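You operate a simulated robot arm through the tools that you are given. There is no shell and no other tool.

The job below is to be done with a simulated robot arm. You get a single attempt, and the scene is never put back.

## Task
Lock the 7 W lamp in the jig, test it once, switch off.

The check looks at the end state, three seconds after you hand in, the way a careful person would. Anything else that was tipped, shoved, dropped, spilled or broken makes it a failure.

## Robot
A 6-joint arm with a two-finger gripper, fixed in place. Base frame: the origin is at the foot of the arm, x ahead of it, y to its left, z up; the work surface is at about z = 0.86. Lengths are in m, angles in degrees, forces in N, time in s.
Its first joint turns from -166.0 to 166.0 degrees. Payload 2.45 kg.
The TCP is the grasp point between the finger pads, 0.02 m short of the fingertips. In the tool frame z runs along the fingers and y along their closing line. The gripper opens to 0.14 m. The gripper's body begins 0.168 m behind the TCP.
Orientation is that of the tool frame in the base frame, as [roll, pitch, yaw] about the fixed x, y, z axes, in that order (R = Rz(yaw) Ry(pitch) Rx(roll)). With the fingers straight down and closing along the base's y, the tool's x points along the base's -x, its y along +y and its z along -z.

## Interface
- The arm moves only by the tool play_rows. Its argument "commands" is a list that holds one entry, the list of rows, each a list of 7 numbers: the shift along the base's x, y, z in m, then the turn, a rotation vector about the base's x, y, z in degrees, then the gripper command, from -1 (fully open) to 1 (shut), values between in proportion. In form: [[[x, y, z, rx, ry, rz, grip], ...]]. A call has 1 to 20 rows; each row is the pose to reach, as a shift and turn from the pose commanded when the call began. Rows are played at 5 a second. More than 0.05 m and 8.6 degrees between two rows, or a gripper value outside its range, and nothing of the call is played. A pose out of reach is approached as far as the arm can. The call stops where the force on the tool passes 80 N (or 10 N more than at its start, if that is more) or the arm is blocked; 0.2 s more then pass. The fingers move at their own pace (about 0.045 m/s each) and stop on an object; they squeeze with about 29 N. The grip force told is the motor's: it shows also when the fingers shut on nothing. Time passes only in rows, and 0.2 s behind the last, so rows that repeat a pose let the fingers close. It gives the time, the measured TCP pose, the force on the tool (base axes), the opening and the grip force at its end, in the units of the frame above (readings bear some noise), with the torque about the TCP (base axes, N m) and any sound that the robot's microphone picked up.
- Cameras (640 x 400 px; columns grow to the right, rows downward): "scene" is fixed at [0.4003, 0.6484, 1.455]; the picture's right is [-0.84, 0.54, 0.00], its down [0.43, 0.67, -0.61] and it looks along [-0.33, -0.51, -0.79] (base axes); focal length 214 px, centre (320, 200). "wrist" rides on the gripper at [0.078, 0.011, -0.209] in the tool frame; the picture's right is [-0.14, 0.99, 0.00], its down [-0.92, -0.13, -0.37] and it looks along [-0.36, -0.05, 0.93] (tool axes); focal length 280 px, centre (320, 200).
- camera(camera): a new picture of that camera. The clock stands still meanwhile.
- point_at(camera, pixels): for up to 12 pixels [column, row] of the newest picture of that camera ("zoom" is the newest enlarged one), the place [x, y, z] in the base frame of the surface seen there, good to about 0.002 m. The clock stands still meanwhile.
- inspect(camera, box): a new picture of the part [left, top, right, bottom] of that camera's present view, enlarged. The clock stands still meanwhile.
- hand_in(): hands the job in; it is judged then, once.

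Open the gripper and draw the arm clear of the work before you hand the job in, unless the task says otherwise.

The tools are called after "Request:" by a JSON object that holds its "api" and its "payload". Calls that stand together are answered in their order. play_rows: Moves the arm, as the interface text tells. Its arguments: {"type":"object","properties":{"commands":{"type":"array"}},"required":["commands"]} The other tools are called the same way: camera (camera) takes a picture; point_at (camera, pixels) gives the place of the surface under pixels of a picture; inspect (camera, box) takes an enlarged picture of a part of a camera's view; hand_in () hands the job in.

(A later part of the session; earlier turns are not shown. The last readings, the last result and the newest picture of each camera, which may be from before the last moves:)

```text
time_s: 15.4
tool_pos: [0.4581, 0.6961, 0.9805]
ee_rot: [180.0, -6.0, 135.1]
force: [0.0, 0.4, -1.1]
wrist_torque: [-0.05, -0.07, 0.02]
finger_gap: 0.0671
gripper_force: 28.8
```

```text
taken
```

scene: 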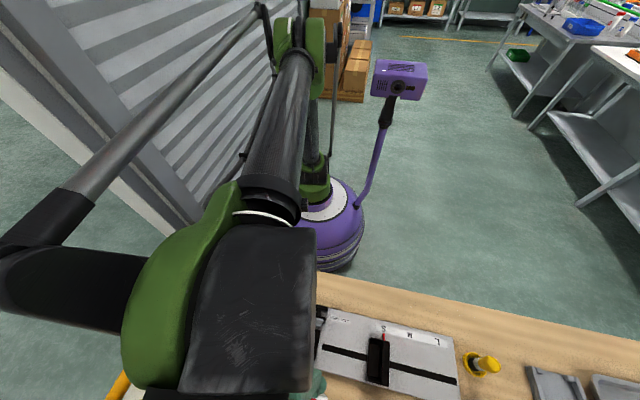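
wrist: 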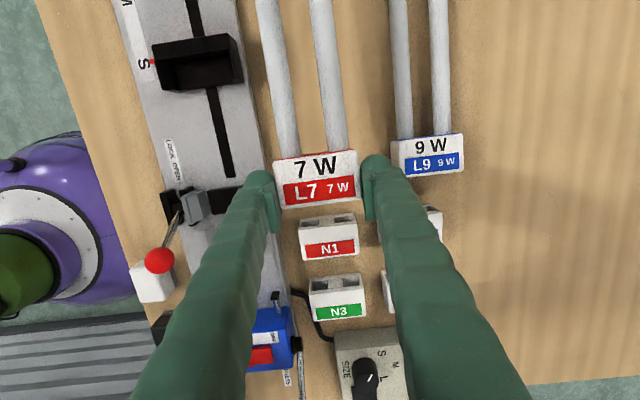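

The lamp is held (about 1 N). I measure its tilt in the grip and its position relative to the TCP.

Request:
{"api": "inspect", "payload": {"camera": "wrist", "box": [230, 100, 430, 225]}}

Request:
{"api": "point_at", "payload": {"camera": "zoom", "pixels": [[155, 190], [405, 170], [170, 330], [405, 315], [285, 260], [180, 120], [330, 110], [60, 230], [110, 230], [150, 300], [445, 190], [490, 210]]}}

Request:
{"api": "point_at", "payload": {"camera": "wrist", "pixels": [[268, 8], [323, 8], [290, 140], [334, 135], [262, 8], [276, 8], [316, 8], [331, 8], [280, 80], [329, 80], [159, 260], [148, 262]]}}

```text
3.20 times, centred on (330, 162) of wrist
```

zoom: 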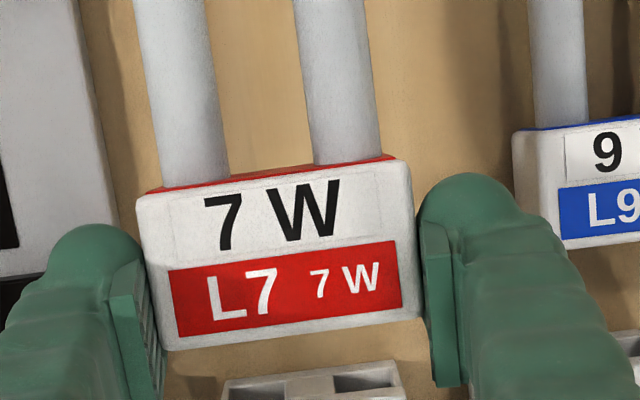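

```text
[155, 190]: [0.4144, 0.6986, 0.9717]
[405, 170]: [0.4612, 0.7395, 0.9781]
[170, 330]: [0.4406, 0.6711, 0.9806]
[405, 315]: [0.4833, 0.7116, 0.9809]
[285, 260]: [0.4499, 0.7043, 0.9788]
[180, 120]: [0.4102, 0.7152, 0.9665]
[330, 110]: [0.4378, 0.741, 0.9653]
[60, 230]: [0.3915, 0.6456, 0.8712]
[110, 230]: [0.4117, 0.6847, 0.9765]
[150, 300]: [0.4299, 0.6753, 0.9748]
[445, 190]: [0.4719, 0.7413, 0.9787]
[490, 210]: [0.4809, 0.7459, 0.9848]
```

```text
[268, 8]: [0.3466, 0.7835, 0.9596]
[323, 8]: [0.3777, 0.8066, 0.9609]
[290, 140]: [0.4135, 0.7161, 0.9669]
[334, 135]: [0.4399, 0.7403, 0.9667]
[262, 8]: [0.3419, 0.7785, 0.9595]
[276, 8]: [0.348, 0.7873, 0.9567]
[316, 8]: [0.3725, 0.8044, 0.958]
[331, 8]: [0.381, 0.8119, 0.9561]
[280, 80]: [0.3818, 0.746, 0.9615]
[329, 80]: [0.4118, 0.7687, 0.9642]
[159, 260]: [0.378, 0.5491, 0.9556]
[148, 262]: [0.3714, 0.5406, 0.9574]
```

Tilt in the grip is about −4° (tip down), and the base rear is ≈7 mm behind the TCP. I raise, level the lamp by +4°, carry it over the nest (u≈0.085, v≈0.7095) and stop at z≈0.96 to check.

Request:
{"api": "play_rows", "payload": {"commands": [[[0, 0, 0.02, 1.41, 1.41, 0, 0.3], [0, 0, 0.045, 2.83, 2.83, 0, 0.3], [-0.003, -0.025, 0.045, 2.83, 2.83, 0, 0.3], [-0.007, -0.055, 0.045, 2.83, 2.83, 0, 0.3], [-0.0105, -0.085, 0.045, 2.83, 2.83, 0, 0.3], [-0.014, -0.115, 0.045, 2.83, 2.83, 0, 0.3], [-0.0165, -0.1343, 0.045, 2.83, 2.83, 0, 0.3], [-0.0165, -0.1343, 0.045, 2.83, 2.83, 0, 0.3], [-0.0165, -0.1343, 0.045, 2.83, 2.83, 0, 0.3]]]}}

Request:
{"api": "camera", "payload": {"camera": "wrist"}}

Request:
{"api": "camera", "payload": {"camera": "scene"}}

```text
time_s: 17.4
tool_pos: [0.4427, 0.5618, 1.0281]
ee_rot: [180.0, -10.0, 135.1]
force: [0.3, 0.7, -0.6]
wrist_torque: [-0.04, -0.06, -0.03]
finger_gap: 0.0669
gripper_force: 28.9
```

```text
taken
```

wrist: 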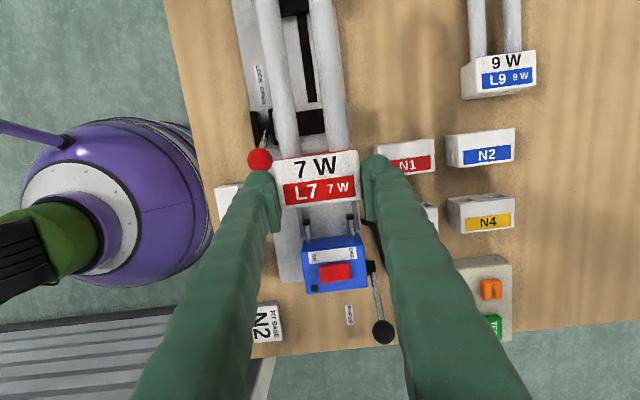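

```text
taken
```

scene: 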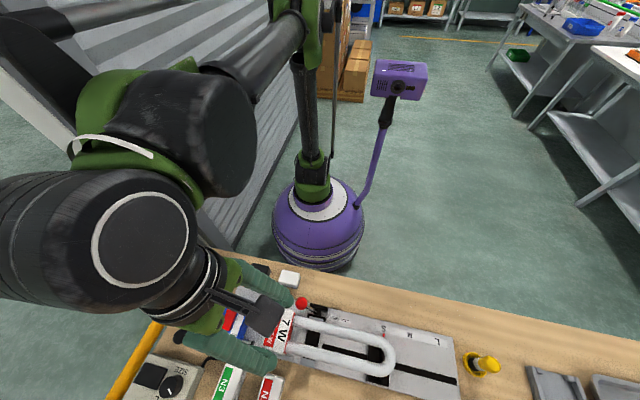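

The scene camera now sees the lamp above the jig at (330,340). I measure its tilt, tip and alignment.

Request:
{"api": "inspect", "payload": {"camera": "scene", "box": [220, 270, 420, 395]}}

Request:
{"api": "point_at", "payload": {"camera": "zoom", "pixels": [[245, 175], [245, 248], [400, 198], [390, 278], [490, 220], [480, 300], [543, 275], [553, 285], [535, 250], [520, 315], [175, 210], [262, 100]]}}

```text
3.20 times, centred on (320, 332) of scene
```

zoom: 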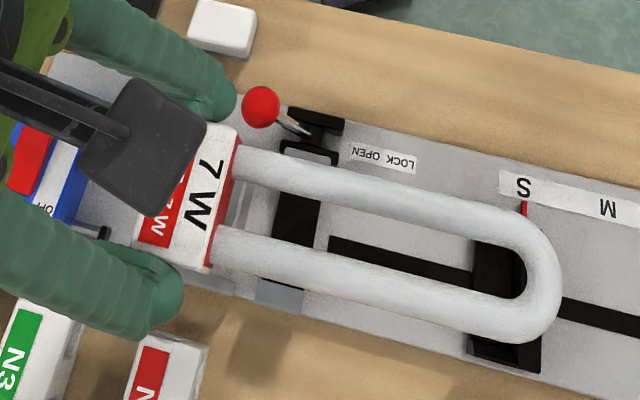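

```text
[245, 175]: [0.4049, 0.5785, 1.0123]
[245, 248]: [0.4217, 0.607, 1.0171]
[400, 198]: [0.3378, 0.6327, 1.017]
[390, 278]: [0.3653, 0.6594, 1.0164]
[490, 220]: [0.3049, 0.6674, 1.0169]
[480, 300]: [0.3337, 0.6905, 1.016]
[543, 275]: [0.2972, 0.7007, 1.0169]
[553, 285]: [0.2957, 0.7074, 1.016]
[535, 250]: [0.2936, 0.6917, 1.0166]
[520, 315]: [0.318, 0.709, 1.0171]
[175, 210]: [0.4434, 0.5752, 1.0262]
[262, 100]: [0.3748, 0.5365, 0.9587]
```

The lamp is level (z 1.017 all along), but the tube centre reads v≈0.7057 while jig features centre at ≈0.709. I measure the base edges in both cameras to settle the lateral offset.

Request:
{"api": "point_at", "payload": {"camera": "zoom", "pixels": [[233, 132], [228, 150], [206, 250], [203, 262], [200, 266], [220, 200], [240, 165], [242, 185], [220, 232], [225, 262], [400, 181], [398, 216]]}}

Request:
{"api": "inspect", "payload": {"camera": "wrist", "box": [240, 0, 400, 220]}}

Request:
{"api": "point_at", "payload": {"camera": "wrist", "pixels": [[277, 175], [357, 165], [276, 20], [323, 20], [289, 120], [333, 120], [285, 202], [353, 196], [295, 130], [300, 60], [303, 30], [325, 120]]}}

```text
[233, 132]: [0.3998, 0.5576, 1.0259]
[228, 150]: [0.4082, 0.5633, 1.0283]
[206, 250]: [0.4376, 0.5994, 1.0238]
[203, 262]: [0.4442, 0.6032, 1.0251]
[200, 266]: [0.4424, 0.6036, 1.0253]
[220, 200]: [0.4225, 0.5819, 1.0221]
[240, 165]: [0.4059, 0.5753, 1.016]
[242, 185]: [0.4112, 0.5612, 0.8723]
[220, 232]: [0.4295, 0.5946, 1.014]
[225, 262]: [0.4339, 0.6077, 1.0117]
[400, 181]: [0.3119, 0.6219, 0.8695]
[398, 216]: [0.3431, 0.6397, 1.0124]
```

```text
1.82 times, centred on (320, 110) of wrist
```

zoom: 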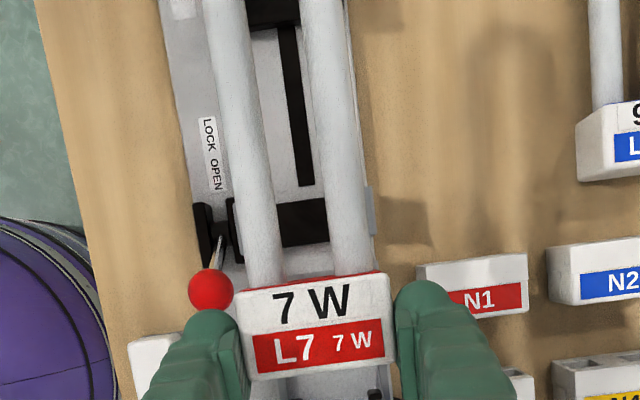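

```text
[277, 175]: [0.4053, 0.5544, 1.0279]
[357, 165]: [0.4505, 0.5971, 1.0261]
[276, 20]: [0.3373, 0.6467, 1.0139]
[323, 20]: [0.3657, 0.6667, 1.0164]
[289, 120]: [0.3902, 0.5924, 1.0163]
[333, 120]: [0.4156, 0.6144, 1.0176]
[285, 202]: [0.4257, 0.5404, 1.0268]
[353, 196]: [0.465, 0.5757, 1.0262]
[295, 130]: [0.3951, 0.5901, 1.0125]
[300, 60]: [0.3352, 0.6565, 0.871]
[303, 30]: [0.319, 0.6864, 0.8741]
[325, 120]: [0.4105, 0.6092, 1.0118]
```

Base centre reads 0.7097 (wrist) / 0.7085 (scene), matching rails centre ≈0.709–0.710. I descend to TCP z≈0.935, just above the rails, and look again.

Request:
{"api": "play_rows", "payload": {"commands": [[[-0.0004, -0.0004, -0.02, 0, 0, 0, 0.3], [-0.0004, -0.0004, -0.04, 0, 0, 0, 0.3], [-0.0004, -0.0004, -0.06, 0, 0, 0, 0.3], [-0.0004, -0.0004, -0.077, 0, 0, 0, 0.3], [-0.0004, -0.0004, -0.09, 0, 0, 0, 0.3], [-0.0004, -0.0004, -0.0925, 0, 0, 0, 0.3], [-0.0004, -0.0004, -0.0925, 0, 0, 0, 0.3]]]}}

Request:
{"api": "inspect", "payload": {"camera": "wrist", "box": [200, 50, 440, 250]}}

Request:
{"api": "inspect", "payload": {"camera": "scene", "box": [200, 260, 420, 398]}}

```text
time_s: 19.0
tool_pos: [0.4436, 0.5618, 0.9341]
ee_rot: [-180.0, -10.0, 135.2]
force: [-0.3, 0.2, -1.8]
wrist_torque: [-0.07, -0.09, 0.01]
finger_gap: 0.0671
gripper_force: 28.9
```

```text
2.00 times, centred on (320, 150) of wrist
```

zoom: 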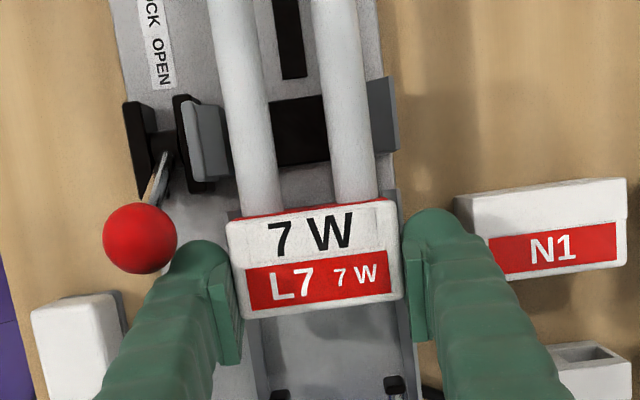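

```text
2.90 times, centred on (310, 329) of scene
```

zoom: 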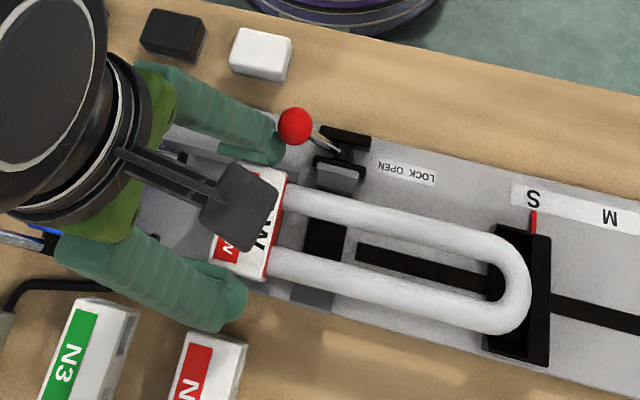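

The fingers clear the red ball. I measure tube edges against the jaw edges in the scene zoom at nearly equal height.

Request:
{"api": "point_at", "payload": {"camera": "zoom", "pixels": [[336, 192], [352, 190], [340, 198], [336, 205], [330, 222], [322, 262], [318, 285], [312, 286], [310, 292], [330, 300], [340, 175], [300, 300]]}}

Request:
{"api": "inspect", "payload": {"camera": "wrist", "box": [270, 70, 410, 160]}}

Request:
{"api": "point_at", "payload": {"camera": "zoom", "pixels": [[60, 150], [75, 150], [88, 150], [100, 150], [200, 120], [300, 120], [340, 120], [385, 120], [395, 120], [402, 120], [408, 120], [440, 120]]}}

```text
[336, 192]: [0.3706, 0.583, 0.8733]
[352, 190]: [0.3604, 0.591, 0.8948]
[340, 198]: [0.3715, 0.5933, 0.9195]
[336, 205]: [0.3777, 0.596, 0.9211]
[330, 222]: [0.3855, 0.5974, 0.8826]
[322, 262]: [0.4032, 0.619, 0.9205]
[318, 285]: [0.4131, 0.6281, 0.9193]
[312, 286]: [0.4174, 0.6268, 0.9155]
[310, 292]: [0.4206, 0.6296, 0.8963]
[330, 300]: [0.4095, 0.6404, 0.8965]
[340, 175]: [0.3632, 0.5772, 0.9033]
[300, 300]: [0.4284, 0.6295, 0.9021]
```

```text
4.44 times, centred on (340, 115) of wrist
```

zoom: 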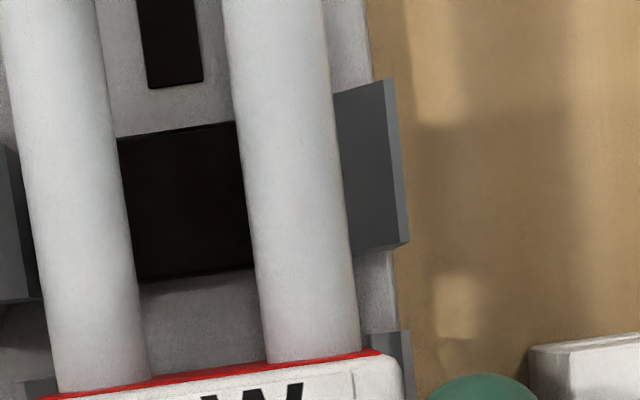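

```text
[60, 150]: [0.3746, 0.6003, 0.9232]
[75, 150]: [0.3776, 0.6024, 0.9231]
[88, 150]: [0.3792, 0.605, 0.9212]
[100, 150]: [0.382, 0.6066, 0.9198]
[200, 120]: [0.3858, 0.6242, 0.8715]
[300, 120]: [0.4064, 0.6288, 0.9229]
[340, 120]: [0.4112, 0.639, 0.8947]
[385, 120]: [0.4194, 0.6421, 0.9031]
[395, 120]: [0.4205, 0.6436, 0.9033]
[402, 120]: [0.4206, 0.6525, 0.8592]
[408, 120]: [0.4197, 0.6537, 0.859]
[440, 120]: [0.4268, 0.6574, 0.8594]
```

Tube extents read v 0.680–0.739 against jaws 0.674/0.740, so I shift 1 mm left and descend gently to the ribs, watching the force.

Request:
{"api": "play_rows", "payload": {"commands": [[[-0.0007, -0.0007, -0.003, 0, 0, 0, 0.3], [-0.0007, -0.0007, -0.007, 0, 0, 0, 0.3], [-0.0007, -0.0007, -0.011, 0, 0, 0, 0.3], [-0.0007, -0.0007, -0.014, 0, 0, 0, 0.3], [-0.0007, -0.0007, -0.017, 0, 0, 0, 0.3], [-0.0007, -0.0007, -0.0185, 0, 0, 0, 0.3], [-0.0007, -0.0007, -0.0185, 0, 0, 0, 0.3]]]}}

Request:
{"api": "inspect", "payload": {"camera": "wrist", "box": [200, 50, 440, 250]}}

Request:
{"api": "inspect", "payload": {"camera": "scene", "box": [200, 260, 420, 398]}}

```text
time_s: 20.6
tool_pos: [0.4428, 0.5627, 0.9143]
ee_rot: [180.0, -9.9, 135.2]
force: [-0.7, -0.2, -2.1]
wrist_torque: [-0.06, -0.08, 0.0]
finger_gap: 0.0668
gripper_force: 28.7
```

```text
2.00 times, centred on (320, 150) of wrist
```

zoom: 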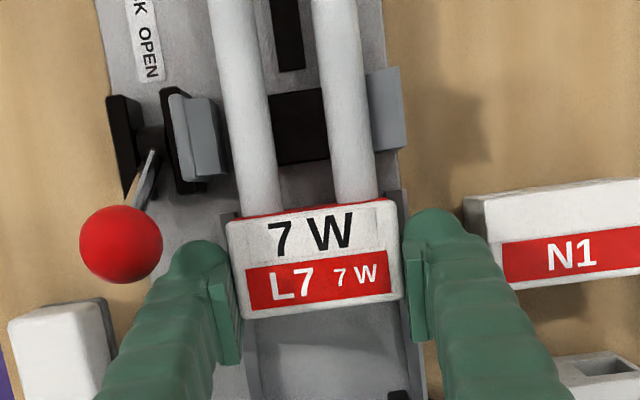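

```text
2.90 times, centred on (310, 329) of scene
```

zoom: 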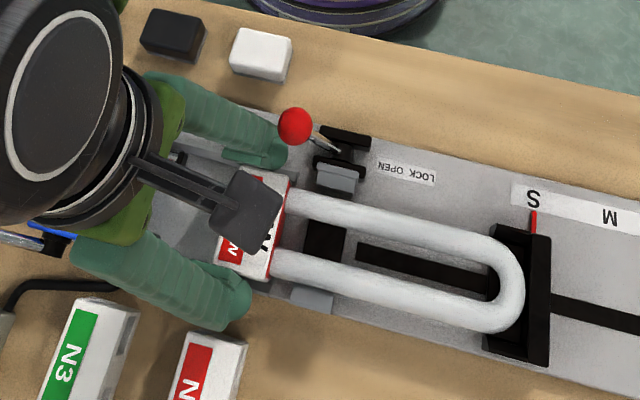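

No contact yet at z 0.914 (force about −2 N). I descend the last millimetres in 1 mm steps.

Request:
{"api": "play_rows", "payload": {"commands": [[[0, 0, -0.001, 0, 0, 0, 0.3], [0, 0, -0.002, 0, 0, 0, 0.3], [0, 0, -0.003, 0, 0, 0, 0.3], [0, 0, -0.003, 0, 0, 0, 0.3]]]}}

Request:
{"api": "inspect", "payload": {"camera": "scene", "box": [200, 260, 420, 398]}}

Request:
{"api": "point_at", "payload": {"camera": "zoom", "pixels": [[345, 207], [335, 277], [440, 228], [430, 300], [505, 275], [515, 285], [518, 275], [525, 300], [490, 237], [480, 310], [535, 300], [275, 180]]}}

```text
time_s: 21.6
tool_pos: [0.4418, 0.5609, 0.912]
ee_rot: [179.8, -10.0, 135.1]
force: [0.6, 0.6, -1.6]
wrist_torque: [-0.05, -0.06, -0.03]
finger_gap: 0.067
gripper_force: 29.4
```

```text
2.90 times, centred on (310, 329) of scene
```

zoom: 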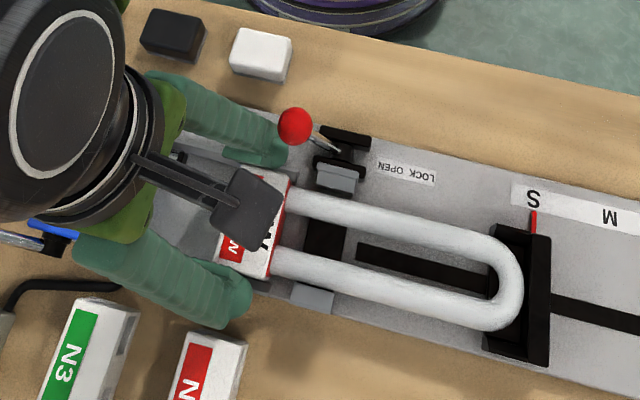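

```text
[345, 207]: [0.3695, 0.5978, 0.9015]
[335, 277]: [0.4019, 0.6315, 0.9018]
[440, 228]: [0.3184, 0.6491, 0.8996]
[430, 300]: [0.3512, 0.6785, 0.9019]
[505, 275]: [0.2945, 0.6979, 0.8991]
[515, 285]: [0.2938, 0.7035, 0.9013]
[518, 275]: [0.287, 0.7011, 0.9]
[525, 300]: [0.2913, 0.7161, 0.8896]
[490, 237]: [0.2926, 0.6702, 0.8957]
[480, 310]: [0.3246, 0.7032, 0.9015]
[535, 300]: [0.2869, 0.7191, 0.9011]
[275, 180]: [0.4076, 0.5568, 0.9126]
```

Tube tops are at z≈0.9015 and contact is imminent. I lower up to 2 mm more, seeking a light contact force.

Request:
{"api": "play_rows", "payload": {"commands": [[[0, 0, -0.0007, 0, 0, 0, 0.3], [0, 0, -0.0014, 0, 0, 0, 0.3], [0, 0, -0.0014, 0, 0, 0, 0.3]]]}}

```text
time_s: 22.4
tool_pos: [0.4427, 0.5606, 0.9107]
ee_rot: [179.9, -10.1, 135.1]
force: [0.7, 2.9, 21.1]
wrist_torque: [-0.09, -0.18, 0.05]
finger_gap: 0.067
gripper_force: 29.1
```

Contact force 21 N: the base is seated on the nest. I ease off 0.5 mm, open to ~0.073 m and check.

Request:
{"api": "play_rows", "payload": {"commands": [[[0, 0, 0.0006, 0, 0, 0, 0.3], [0, 0, 0.0006, 0, 0, 0, 0.02], [0, 0, 0.0006, 0, 0, 0, -0.03], [0, 0, 0.0006, 0, 0, 0, -0.05], [0, 0, 0.0006, 0, 0, 0, -0.05]]]}}

Request:
{"api": "inspect", "payload": {"camera": "wrist", "box": [200, 50, 440, 250]}}

Request:
{"api": "inspect", "payload": {"camera": "scene", "box": [200, 260, 420, 398]}}

```text
time_s: 23.6
tool_pos: [0.4415, 0.5609, 0.9105]
ee_rot: [180.0, -9.9, 135.1]
force: [-0.2, -0.7, 0.2]
wrist_torque: [0.0, -0.01, -0.01]
finger_gap: 0.0733
gripper_force: 0.1
```

```text
2.00 times, centred on (320, 150) of wrist
```

zoom: 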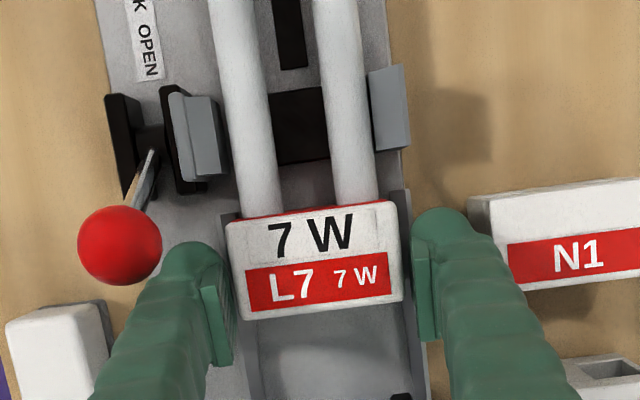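

```text
2.90 times, centred on (310, 329) of scene
```

zoom: 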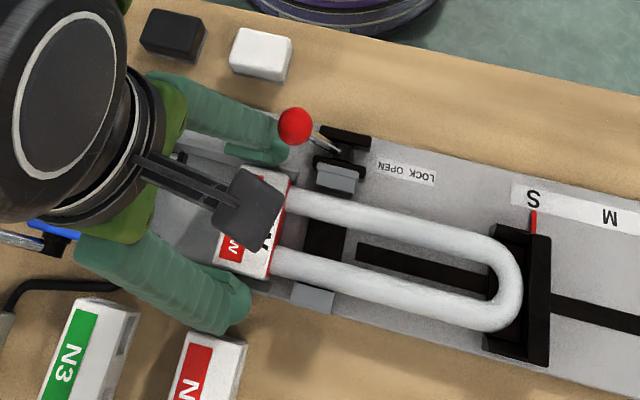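

The lamp stays in the nest with both pads free. I retreat straight up and level the tool, then look.

Request:
{"api": "play_rows", "payload": {"commands": [[[0, 0, 0.01, 0, 0, 0, -0.05], [0, 0, 0.03, 0, 0, 0, -0.05], [0, 0, 0.06, 0, 0, 0, -0.05], [0, 0, 0.1, -2.3, -2.3, 0, -0.05], [0, 0, 0.14, -4.7, -4.7, 0, -0.05], [0, 0, 0.17, -7.07, -7.07, 0, -0.05], [0, 0, 0.17, -7.07, -7.07, 0, -0.05]]]}}

Request:
{"api": "camera", "payload": {"camera": "wrist"}}

Request:
{"api": "inspect", "payload": {"camera": "wrist", "box": [220, 40, 420, 290]}}

Request:
{"api": "inspect", "payload": {"camera": "scene", "box": [200, 260, 420, 398]}}

```text
time_s: 25.2
tool_pos: [0.4415, 0.5599, 1.082]
ee_rot: [-180.0, 0.0, 135.1]
force: [-0.6, 0.1, 0.5]
wrist_torque: [0.01, 0.01, 0.02]
finger_gap: 0.0736
gripper_force: 0.1
```

```text
taken
```

wrist: 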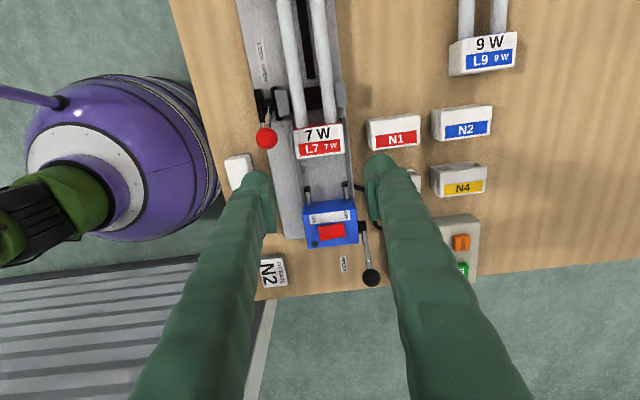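

```text
1.60 times, centred on (320, 165) of wrist
```

zoom: 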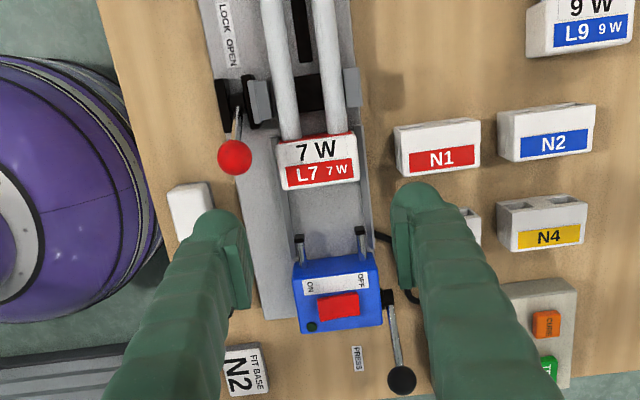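

```text
2.90 times, centred on (310, 329) of scene
```

zoom: 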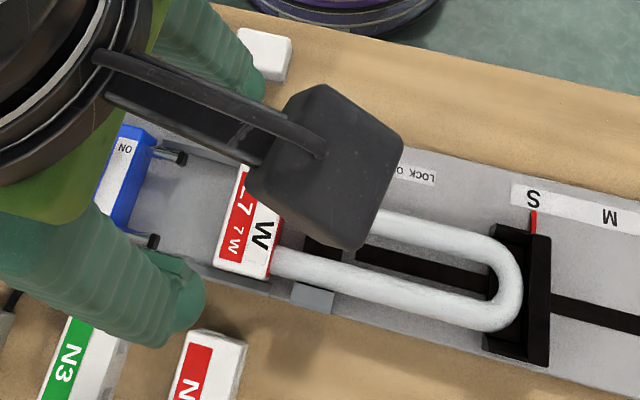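

The lamp lies in the nest, tubes on pad and stop tray. Before locking I tilt the tool 45° to look at the base's rear face and the press mechanism from behind.

Request:
{"api": "play_rows", "payload": {"commands": [[[0.009, -0.009, 0.0, 5.3, 5.3, 0, -0.4], [0.018, -0.018, 0.0, 10.6, 10.6, 0, -0.8], [0.027, -0.027, 0.0, 15.9, 15.9, 0, -1], [0.036, -0.036, 0.0, 21.2, 21.2, 0, -1], [0.045, -0.045, 0.0, 26.5, 26.5, 0, -1], [0.052, -0.052, 0.0, 31.8, 31.8, 0, -1], [0.052, -0.052, 0.0, 31.8, 31.8, 0, -1], [0.052, -0.052, 0.0, 31.8, 31.8, 0, -1]]]}}

Request:
{"api": "camera", "payload": {"camera": "wrist"}}

Request:
{"api": "camera", "payload": {"camera": "scene"}}

```text
time_s: 27.0
tool_pos: [0.4958, 0.5074, 1.0794]
ee_rot: [180.0, -45.0, 135.0]
force: [-0.6, -0.8, 0.0]
wrist_torque: [0.03, 0.01, -0.01]
finger_gap: 0.1399
gripper_force: 0.0
```

```text
taken
```

wrist: 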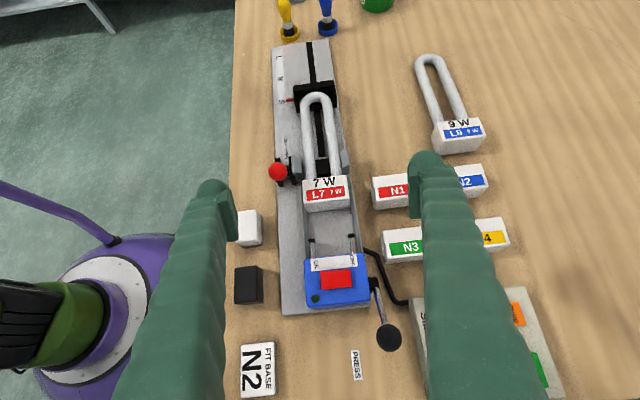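

```text
taken
```

scene: 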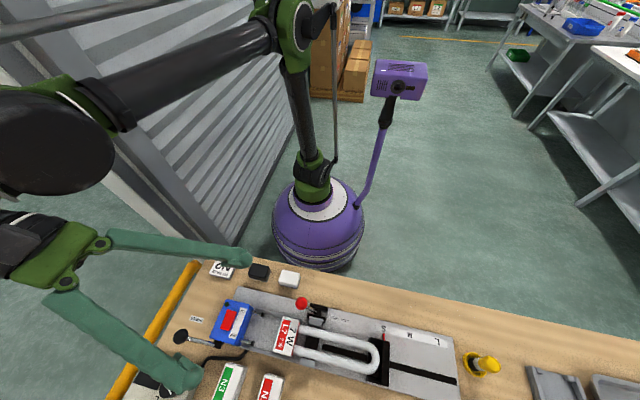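

Excellent overview: the 7 W lamp lies straight in the jig. I enlarge the base's rear face, the clamp and the stop.

Request:
{"api": "inspect", "payload": {"camera": "wrist", "box": [260, 150, 400, 240]}}

Request:
{"api": "inspect", "payload": {"camera": "wrist", "box": [270, 220, 430, 390]}}

Request:
{"api": "inspect", "payload": {"camera": "wrist", "box": [250, 70, 370, 190]}}

Request:
{"api": "inspect", "payload": {"camera": "scene", "box": [200, 270, 420, 400]}}

```text
4.44 times, centred on (330, 195) of wrist
```

zoom: 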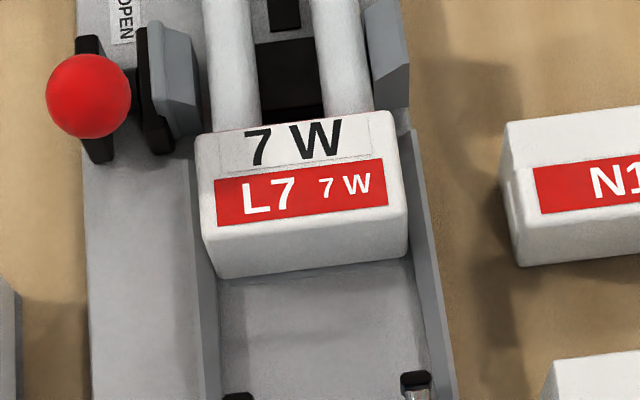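

```text
2.35 times, centred on (350, 305) of wrist
```

zoom: 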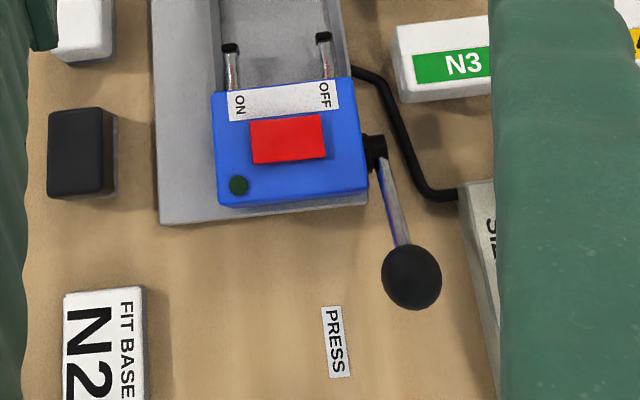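

```text
3.33 times, centred on (310, 130) of wrist
```

zoom: 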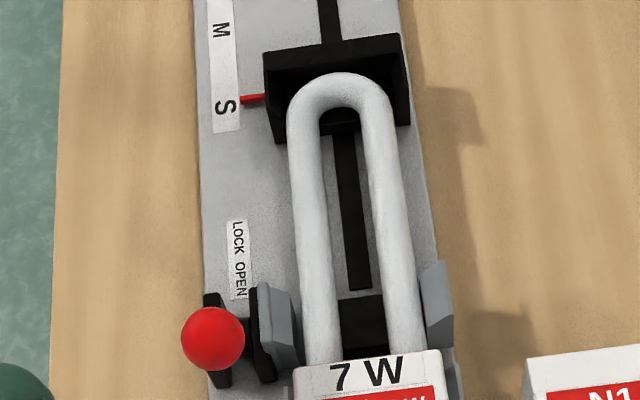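

```text
2.91 times, centred on (310, 335) of scene
```

zoom: 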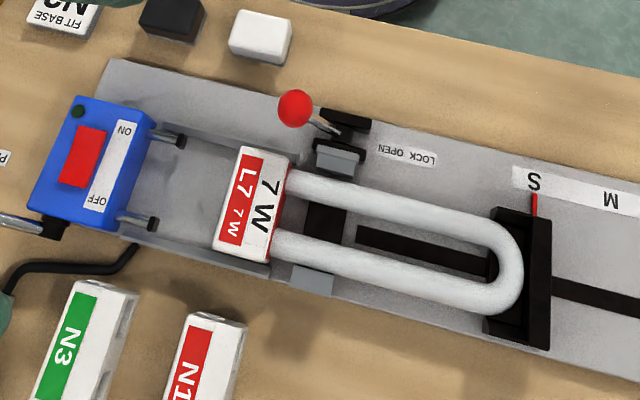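

The tip is ~5 mm short of the stop wall. I level the tool, close the gripper and place it above the gap behind the base (u≈0.053), to nudge the lamp forward gently.

Request:
{"api": "play_rows", "payload": {"commands": [[[-0.005, 0.005, 0.0, -5.3, -5.3, 0, -0.5], [-0.011, 0.011, 0.0, -10.6, -10.6, 0, 0], [-0.016, 0.016, 0.0, -15.9, -15.9, 0, 0.5], [-0.021, 0.021, 0.0, -21.2, -21.2, 0, 1], [-0.027, 0.027, 0.0, -26.5, -26.5, 0, 1], [-0.0319, 0.0314, -0.02, -31.8, -31.8, 0, 1], [-0.0319, 0.0314, -0.05, -31.8, -31.8, 0, 1], [-0.0319, 0.0314, -0.08, -31.8, -31.8, 0, 1], [-0.0319, 0.0314, -0.11, -31.8, -31.8, 0, 1], [-0.0319, 0.0314, -0.13, -31.8, -31.8, 0, 1], [-0.0319, 0.0314, -0.13, -31.8, -31.8, 0, 1]]]}}

Request:
{"api": "camera", "payload": {"camera": "wrist"}}

Request:
{"api": "inspect", "payload": {"camera": "scene", "box": [200, 270, 420, 400]}}

```text
time_s: 29.4
tool_pos: [0.464, 0.5398, 0.9481]
ee_rot: [-179.9, 0.0, 135.0]
force: [0.1, 0.3, -0.3]
wrist_torque: [0.01, 0.01, 0.02]
finger_gap: 0.0
gripper_force: 29.0
```

```text
taken
```

wrist: 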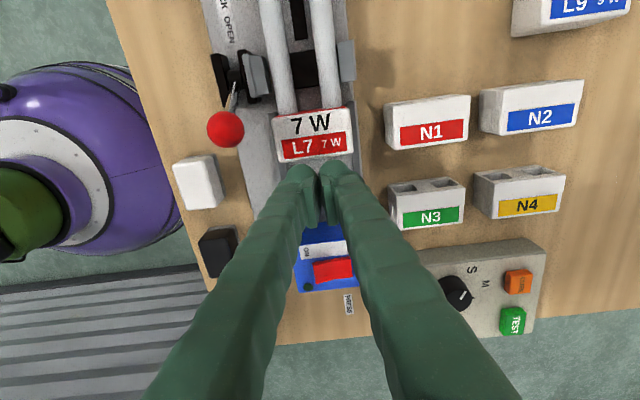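

```text
2.91 times, centred on (310, 335) of scene
```

zoom: 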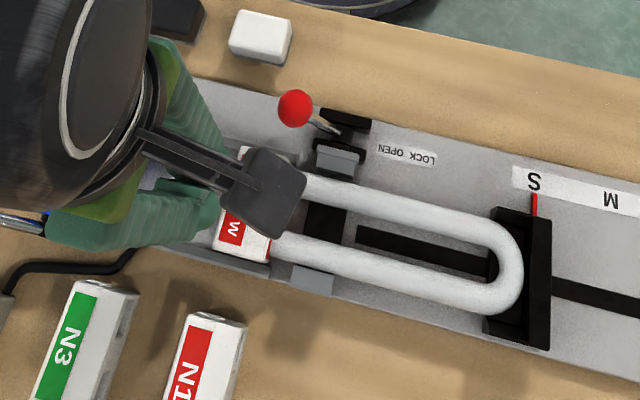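

I check the gap between finger fronts and the base's rear edge before descending.

Request:
{"api": "inspect", "payload": {"camera": "wrist", "box": [260, 100, 380, 260]}}

Request:
{"api": "point_at", "payload": {"camera": "zoom", "pixels": [[225, 148], [300, 150], [385, 135], [250, 170], [270, 170], [320, 165], [345, 165], [318, 250], [300, 200], [240, 120], [410, 140], [255, 160]]}}

```text
2.50 times, centred on (320, 180) of wrist
```

zoom: 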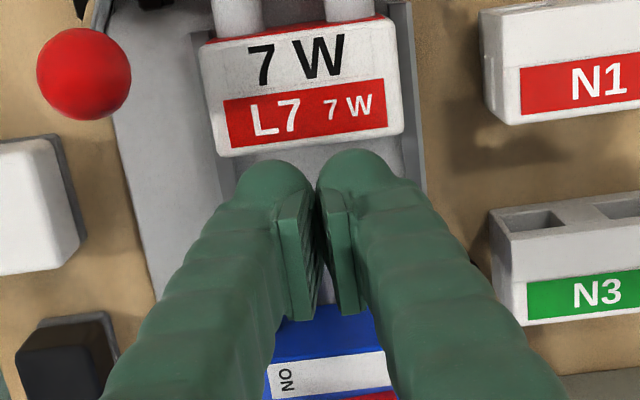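

```text
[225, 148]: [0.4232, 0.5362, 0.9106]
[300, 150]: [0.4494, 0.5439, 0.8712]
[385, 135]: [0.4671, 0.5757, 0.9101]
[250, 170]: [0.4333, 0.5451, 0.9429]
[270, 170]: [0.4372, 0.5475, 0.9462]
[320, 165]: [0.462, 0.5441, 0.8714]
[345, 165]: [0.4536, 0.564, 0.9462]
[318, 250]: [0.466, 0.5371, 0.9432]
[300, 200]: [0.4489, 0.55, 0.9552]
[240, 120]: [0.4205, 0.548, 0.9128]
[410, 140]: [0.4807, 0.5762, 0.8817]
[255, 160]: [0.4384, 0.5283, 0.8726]
```

The sleeve fronts are at u≈0.079, right at the base's rear edge, so I back off 6 mm, then descend with fingertips at z≈0.897.

Request:
{"api": "play_rows", "payload": {"commands": [[[0.0043, -0.0043, 0, 0, 0, 0, 1], [0.0043, -0.0048, -0.01, 0, 0, 0, 1], [0.0043, -0.0048, -0.02, 0, 0, 0, 1], [0.0043, -0.0048, -0.031, 0, 0, 0, 1], [0.0043, -0.0048, -0.031, 0, 0, 0, 1]]]}}

Request:
{"api": "inspect", "payload": {"camera": "wrist", "box": [260, 100, 380, 260]}}

```text
time_s: 30.6
tool_pos: [0.468, 0.534, 0.9198]
ee_rot: [-180.0, 0.0, 135.1]
force: [-0.1, 0.3, -0.1]
wrist_torque: [0.0, 0.0, 0.01]
finger_gap: 0.0
gripper_force: 29.0
```

```text
2.50 times, centred on (320, 180) of wrist
```

zoom: 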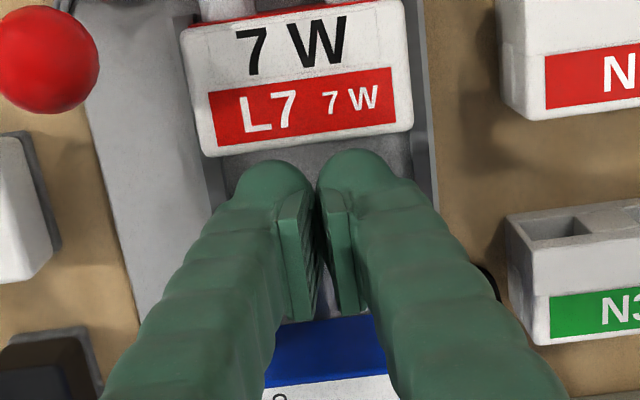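

No contact yet. I advance along the jig axis in small steps, reading the force.

Request:
{"api": "play_rows", "payload": {"commands": [[[-0.0014, 0.0014, 0, 0, 0, 0, 1], [-0.0028, 0.0028, 0, 0, 0, 0, 1], [-0.0042, 0.0042, 0, 0, 0, 0, 1], [-0.0056, 0.0056, 0, 0, 0, 0, 1], [-0.0056, 0.0056, 0, 0, 0, 0, 1]]]}}

Request:
{"api": "inspect", "payload": {"camera": "scene", "box": [200, 270, 420, 400]}}

Request:
{"api": "inspect", "payload": {"camera": "wrist", "box": [260, 100, 380, 260]}}

```text
time_s: 31.8
tool_pos: [0.461, 0.5409, 0.9187]
ee_rot: [-179.9, 0.0, 135.0]
force: [0.9, -0.6, -0.2]
wrist_torque: [-0.01, 0.0, -0.01]
finger_gap: 0.0062
gripper_force: 29.1
```

```text
2.91 times, centred on (310, 335) of scene
```

zoom: 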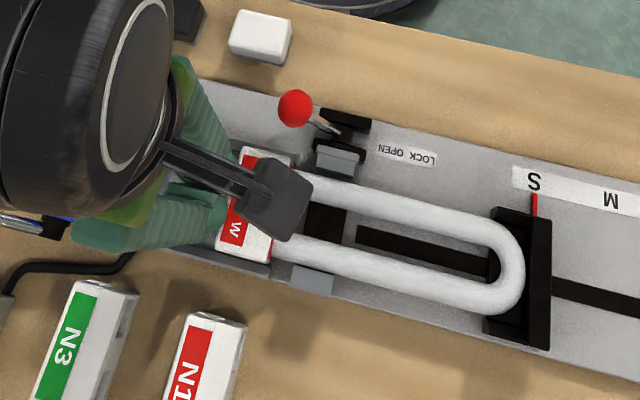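

```text
2.50 times, centred on (320, 180) of wrist
```

zoom: 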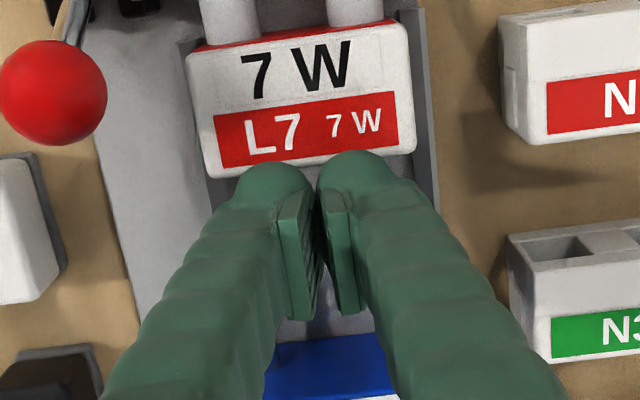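

Contact began (force ≈1 N opposite to the push) and the lamp slides. I continue by 3 mm.

Request:
{"api": "play_rows", "payload": {"commands": [[[-0.0007, 0.0007, 0, 0, 0, 0, 1], [-0.0014, 0.0014, 0, 0, 0, 0, 1], [-0.0021, 0.0021, 0, 0, 0, 0, 1], [-0.0021, 0.0021, 0, 0, 0, 0, 1]]]}}

Request:
{"api": "inspect", "payload": {"camera": "scene", "box": [300, 300, 420, 390]}}

Request:
{"api": "inspect", "payload": {"camera": "wrist", "box": [260, 100, 380, 260]}}

```text
time_s: 32.8
tool_pos: [0.4605, 0.5438, 0.9192]
ee_rot: [179.9, 0.0, 135.1]
force: [1.0, -0.8, -0.1]
wrist_torque: [-0.01, -0.01, -0.03]
finger_gap: 0.0061
gripper_force: 29.1
```

```text
4.44 times, centred on (360, 345) of scene
```

zoom: 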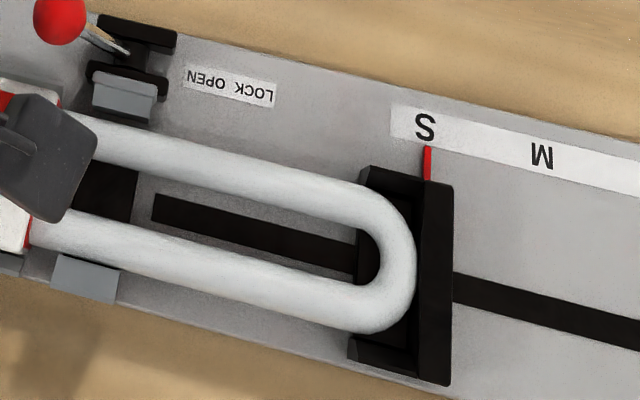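

```text
2.50 times, centred on (320, 180) of wrist
```

zoom: 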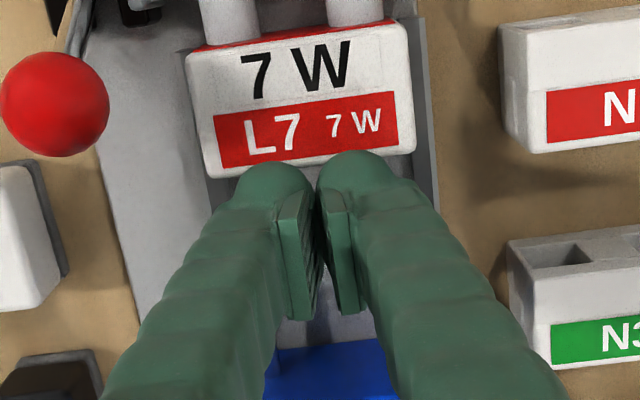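

The tip (zoom 415,265) is almost at the stop wall. I push 1.5 mm more, watching for a rise in force.

Request:
{"api": "play_rows", "payload": {"commands": [[[-0.0004, 0.0004, 0, 0, 0, 0, 1], [-0.0008, 0.0008, 0, 0, 0, 0, 1], [-0.0008, 0.0008, 0, 0, 0, 0, 1]]]}}

Request:
{"api": "inspect", "payload": {"camera": "scene", "box": [300, 300, 420, 390]}}

```text
time_s: 33.6
tool_pos: [0.459, 0.5438, 0.9203]
ee_rot: [179.9, 0.1, 135.1]
force: [1.3, -1.5, -0.3]
wrist_torque: [-0.04, -0.02, -0.01]
finger_gap: 0.006
gripper_force: 29.1
```

```text
4.44 times, centred on (360, 345) of scene
```

zoom: 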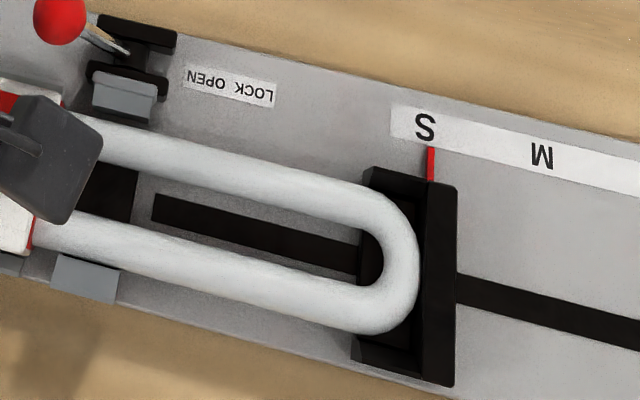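

The stop has been touched and moved about 1 mm (its red pointer still aims at the centre of S). I stop pushing, back off and rise.

Request:
{"api": "play_rows", "payload": {"commands": [[[0.0015, -0.0015, 0, 0, 0, 0, 1], [0.0042, -0.0042, 0, 0, 0, 0, 1], [0.0042, -0.0042, 0.02, 0, 0, 0, 1], [0.0042, -0.0042, 0.05, 0, 0, 0, 1], [0.0042, -0.0042, 0.09, 0, 0, 0, 1], [0.0042, -0.0042, 0.12, 0, 0, 0, 1], [0.0042, -0.0042, 0.12, 0, 0, 0, 1]]]}}

Request:
{"api": "camera", "payload": {"camera": "wrist"}}

Request:
{"api": "inspect", "payload": {"camera": "scene", "box": [200, 270, 420, 400]}}

```text
time_s: 35.2
tool_pos: [0.4639, 0.5414, 1.0399]
ee_rot: [-179.9, 0.1, 135.1]
force: [0.1, 0.1, 0.4]
wrist_torque: [-0.01, 0.02, 0.04]
finger_gap: 0.0003
gripper_force: 28.9
```

```text
taken
```

wrist: 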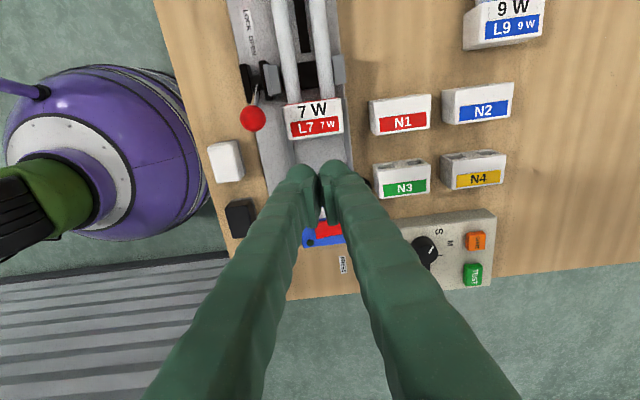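

```text
2.91 times, centred on (310, 335) of scene
```

zoom: 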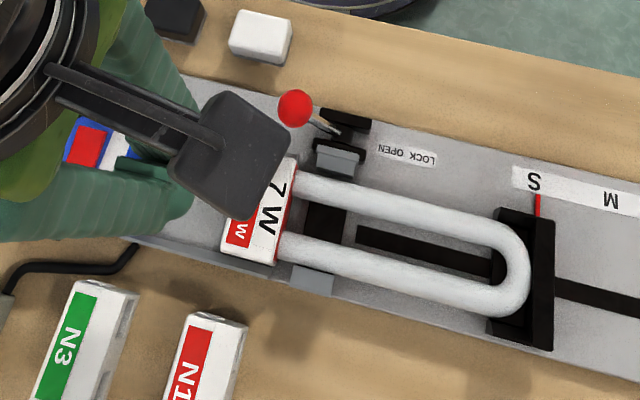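

The lamp is seated against the stop. Next the clamp lever: I move behind the red ball (u≈0.068, v≈0.647) with closed fingers and lower to fingertip z≈0.935.

Request:
{"api": "play_rows", "payload": {"commands": [[[-0.018, -0.012, 0, 0, 0, 0, 1], [-0.036, -0.024, 0, 0, 0, 0, 1], [-0.0547, -0.036, 0, 0, 0, 0, 1], [-0.0547, -0.036, -0.03, 0, 0, 0, 1], [-0.0547, -0.036, -0.06, 0, 0, 0, 1], [-0.0547, -0.036, -0.085, 0, 0, 0, 1], [-0.0547, -0.036, -0.085, 0, 0, 0, 1]]]}}

Request:
{"api": "camera", "payload": {"camera": "wrist"}}

Request:
{"api": "inspect", "payload": {"camera": "scene", "box": [200, 250, 420, 380]}}

```text
time_s: 36.8
tool_pos: [0.4097, 0.5032, 0.9512]
ee_rot: [-180.0, 0.0, 135.1]
force: [-0.1, -0.8, -0.3]
wrist_torque: [0.01, 0.0, 0.04]
finger_gap: 0.0001
gripper_force: 28.6
```

```text
taken
```

wrist: 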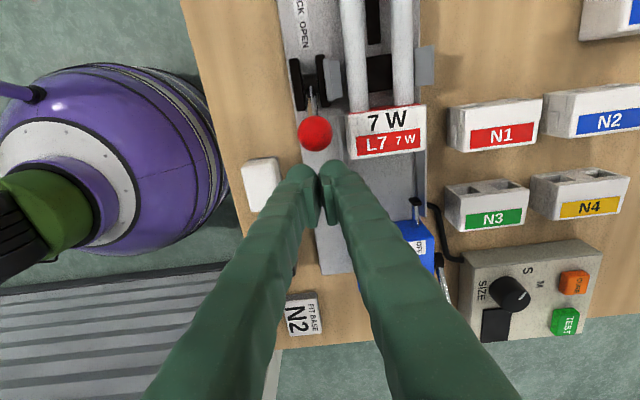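

```text
2.91 times, centred on (310, 315) of scene
```

zoom: 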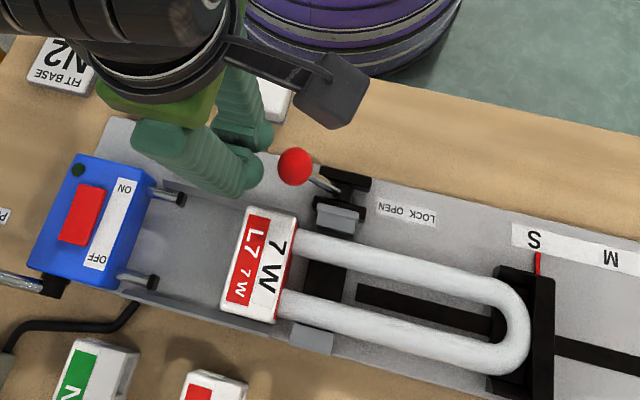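

The ball (wrist 315,133) is straight ahead of the fingers. I push along +u by 40 mm in 4 mm steps and check.

Request:
{"api": "play_rows", "payload": {"commands": [[[-0.0028, 0.0028, 0, 0, 0, 0, 1], [-0.0057, 0.0057, 0, 0, 0, 0, 1], [-0.0085, 0.0085, 0, 0, 0, 0, 1], [-0.0113, 0.0113, 0, 0, 0, 0, 1], [-0.0141, 0.0141, 0, 0, 0, 0, 1], [-0.017, 0.017, 0, 0, 0, 0, 1], [-0.0198, 0.0198, 0, 0, 0, 0, 1], [-0.0226, 0.0226, 0, 0, 0, 0, 1], [-0.0255, 0.0255, 0, 0, 0, 0, 1], [-0.0283, 0.0283, 0, 0, 0, 0, 1]]]}}

Request:
{"api": "camera", "payload": {"camera": "wrist"}}

Request:
{"api": "inspect", "payload": {"camera": "scene", "box": [200, 250, 420, 380]}}

```text
time_s: 39.0
tool_pos: [0.3795, 0.5316, 0.9546]
ee_rot: [-179.9, 0.0, 135.1]
force: [0.4, 0.2, -0.5]
wrist_torque: [-0.04, 0.0, 0.0]
finger_gap: 0.0001
gripper_force: 29.2
```

```text
taken
```

wrist: 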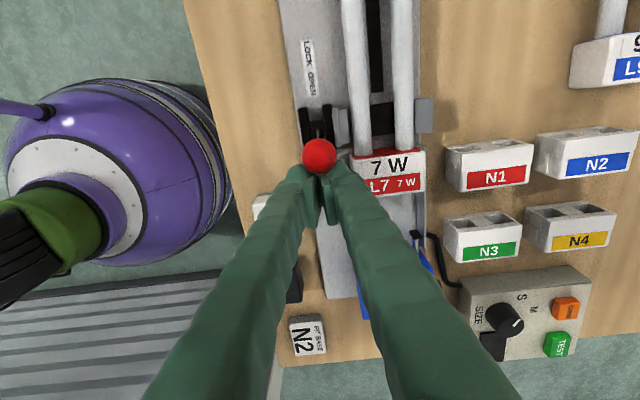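

```text
2.91 times, centred on (310, 315) of scene
```

zoom: 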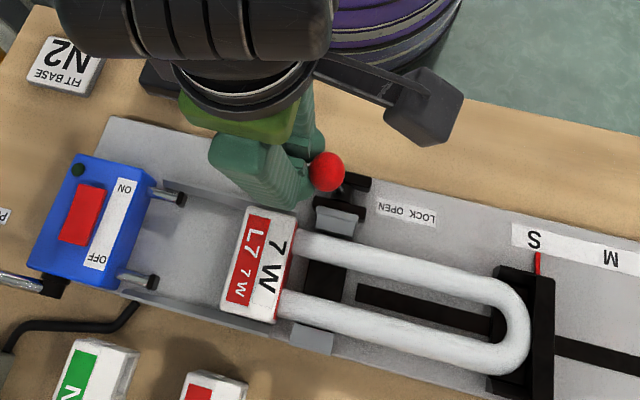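

The lever follows and the jaw is moving toward the tubes. I keep pushing another 40 mm.

Request:
{"api": "play_rows", "payload": {"commands": [[[-0.0028, 0.0028, 0, 0, 0, 0, 1], [-0.0057, 0.0057, 0, 0, 0, 0, 1], [-0.0085, 0.0085, 0, 0, 0, 0, 1], [-0.0113, 0.0113, 0, 0, 0, 0, 1], [-0.0141, 0.0141, 0, 0, 0, 0, 1], [-0.017, 0.017, 0, 0, 0, 0, 1], [-0.0198, 0.0198, 0, 0, 0, 0, 1], [-0.0226, 0.0226, 0, 0, 0, 0, 1], [-0.0255, 0.0255, 0, 0, 0, 0, 1], [-0.0283, 0.0283, 0, 0, 0, 0, 1]]]}}

Request:
{"api": "camera", "payload": {"camera": "wrist"}}

Request:
{"api": "inspect", "payload": {"camera": "scene", "box": [200, 250, 420, 380]}}

```text
time_s: 41.2
tool_pos: [0.3511, 0.559, 0.9547]
ee_rot: [-180.0, 0.1, 135.1]
force: [-0.1, -1.1, 0.9]
wrist_torque: [0.01, 0.0, -0.02]
finger_gap: 0.0
gripper_force: 28.9
```

```text
taken
```

wrist: 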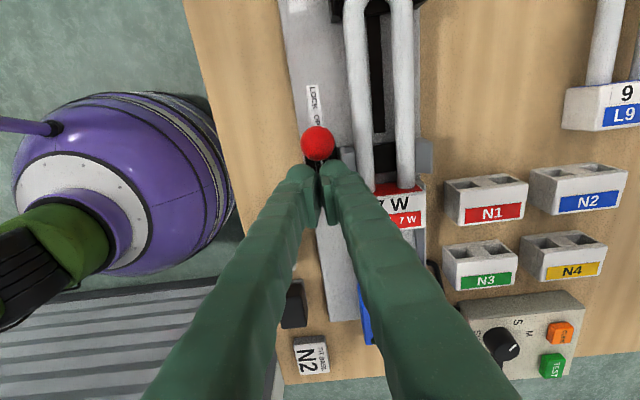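

```text
2.91 times, centred on (310, 315) of scene
```

zoom: 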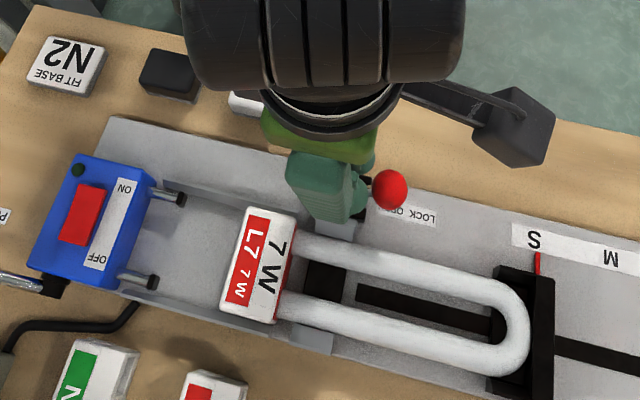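

The ball has passed over centre and now lies ahead of the fingers at wrist (318,143). I measure where it is.

Request:
{"api": "point_at", "payload": {"camera": "wrist", "pixels": [[318, 143], [350, 165], [345, 155]]}}

Request:
{"api": "inspect", "payload": {"camera": "wrist", "box": [270, 80, 440, 210]}}

Request:
{"api": "point_at", "payload": {"camera": "zoom", "pixels": [[180, 200], [265, 260], [290, 275], [300, 260]]}}

```text
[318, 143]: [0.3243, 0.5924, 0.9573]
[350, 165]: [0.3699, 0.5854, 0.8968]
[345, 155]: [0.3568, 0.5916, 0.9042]
```

```text
3.08 times, centred on (355, 145) of wrist
```

zoom: 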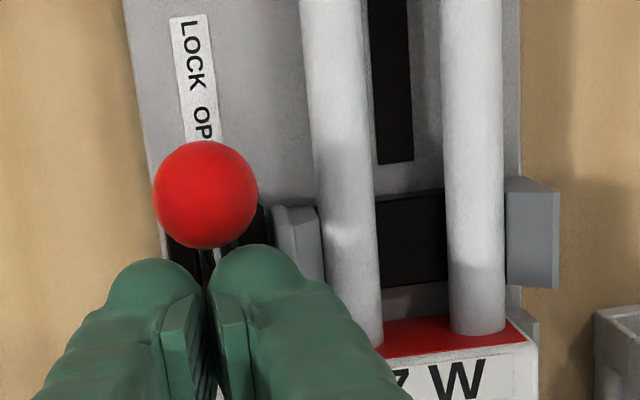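

```text
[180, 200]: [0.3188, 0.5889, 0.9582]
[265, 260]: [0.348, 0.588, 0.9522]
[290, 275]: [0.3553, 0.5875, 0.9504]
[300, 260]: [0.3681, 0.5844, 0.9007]
```

The ball sits at u≈0.19, symmetric to its OPEN position. I push a little further to confirm it's at its LOCK stop.

Request:
{"api": "play_rows", "payload": {"commands": [[[-0.0021, 0.0021, 0, 0, 0, 0, 1], [-0.0042, 0.0042, 0, 0, 0, 0, 1], [-0.0064, 0.0064, 0, 0, 0, 0, 1], [-0.0078, 0.0078, 0, 0, 0, 0, 1], [-0.0078, 0.0078, 0, 0, 0, 0, 1]]]}}

Request:
{"api": "inspect", "payload": {"camera": "wrist", "box": [270, 80, 440, 210]}}

Request:
{"api": "inspect", "payload": {"camera": "scene", "box": [200, 250, 420, 380]}}

```text
time_s: 42.4
tool_pos: [0.346, 0.5653, 0.9545]
ee_rot: [180.0, 0.1, 134.9]
force: [44.3, -41.1, -16.2]
wrist_torque: [-0.96, -0.43, -0.45]
finger_gap: 0.0
gripper_force: 28.5
```

```text
3.08 times, centred on (355, 145) of wrist
```

zoom: 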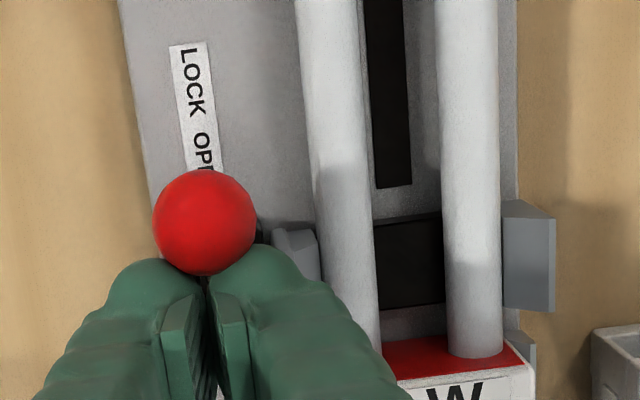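

```text
2.91 times, centred on (310, 315) of scene
```

zoom: 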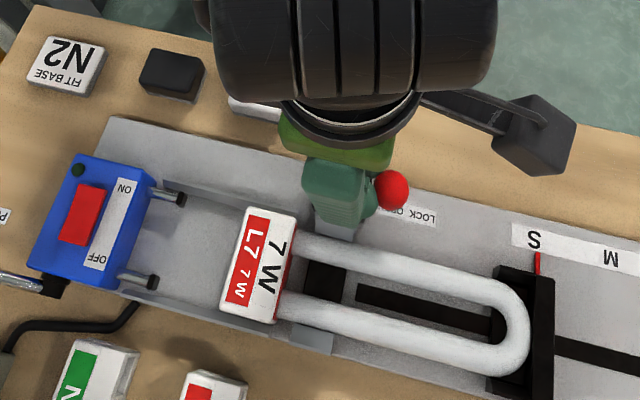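

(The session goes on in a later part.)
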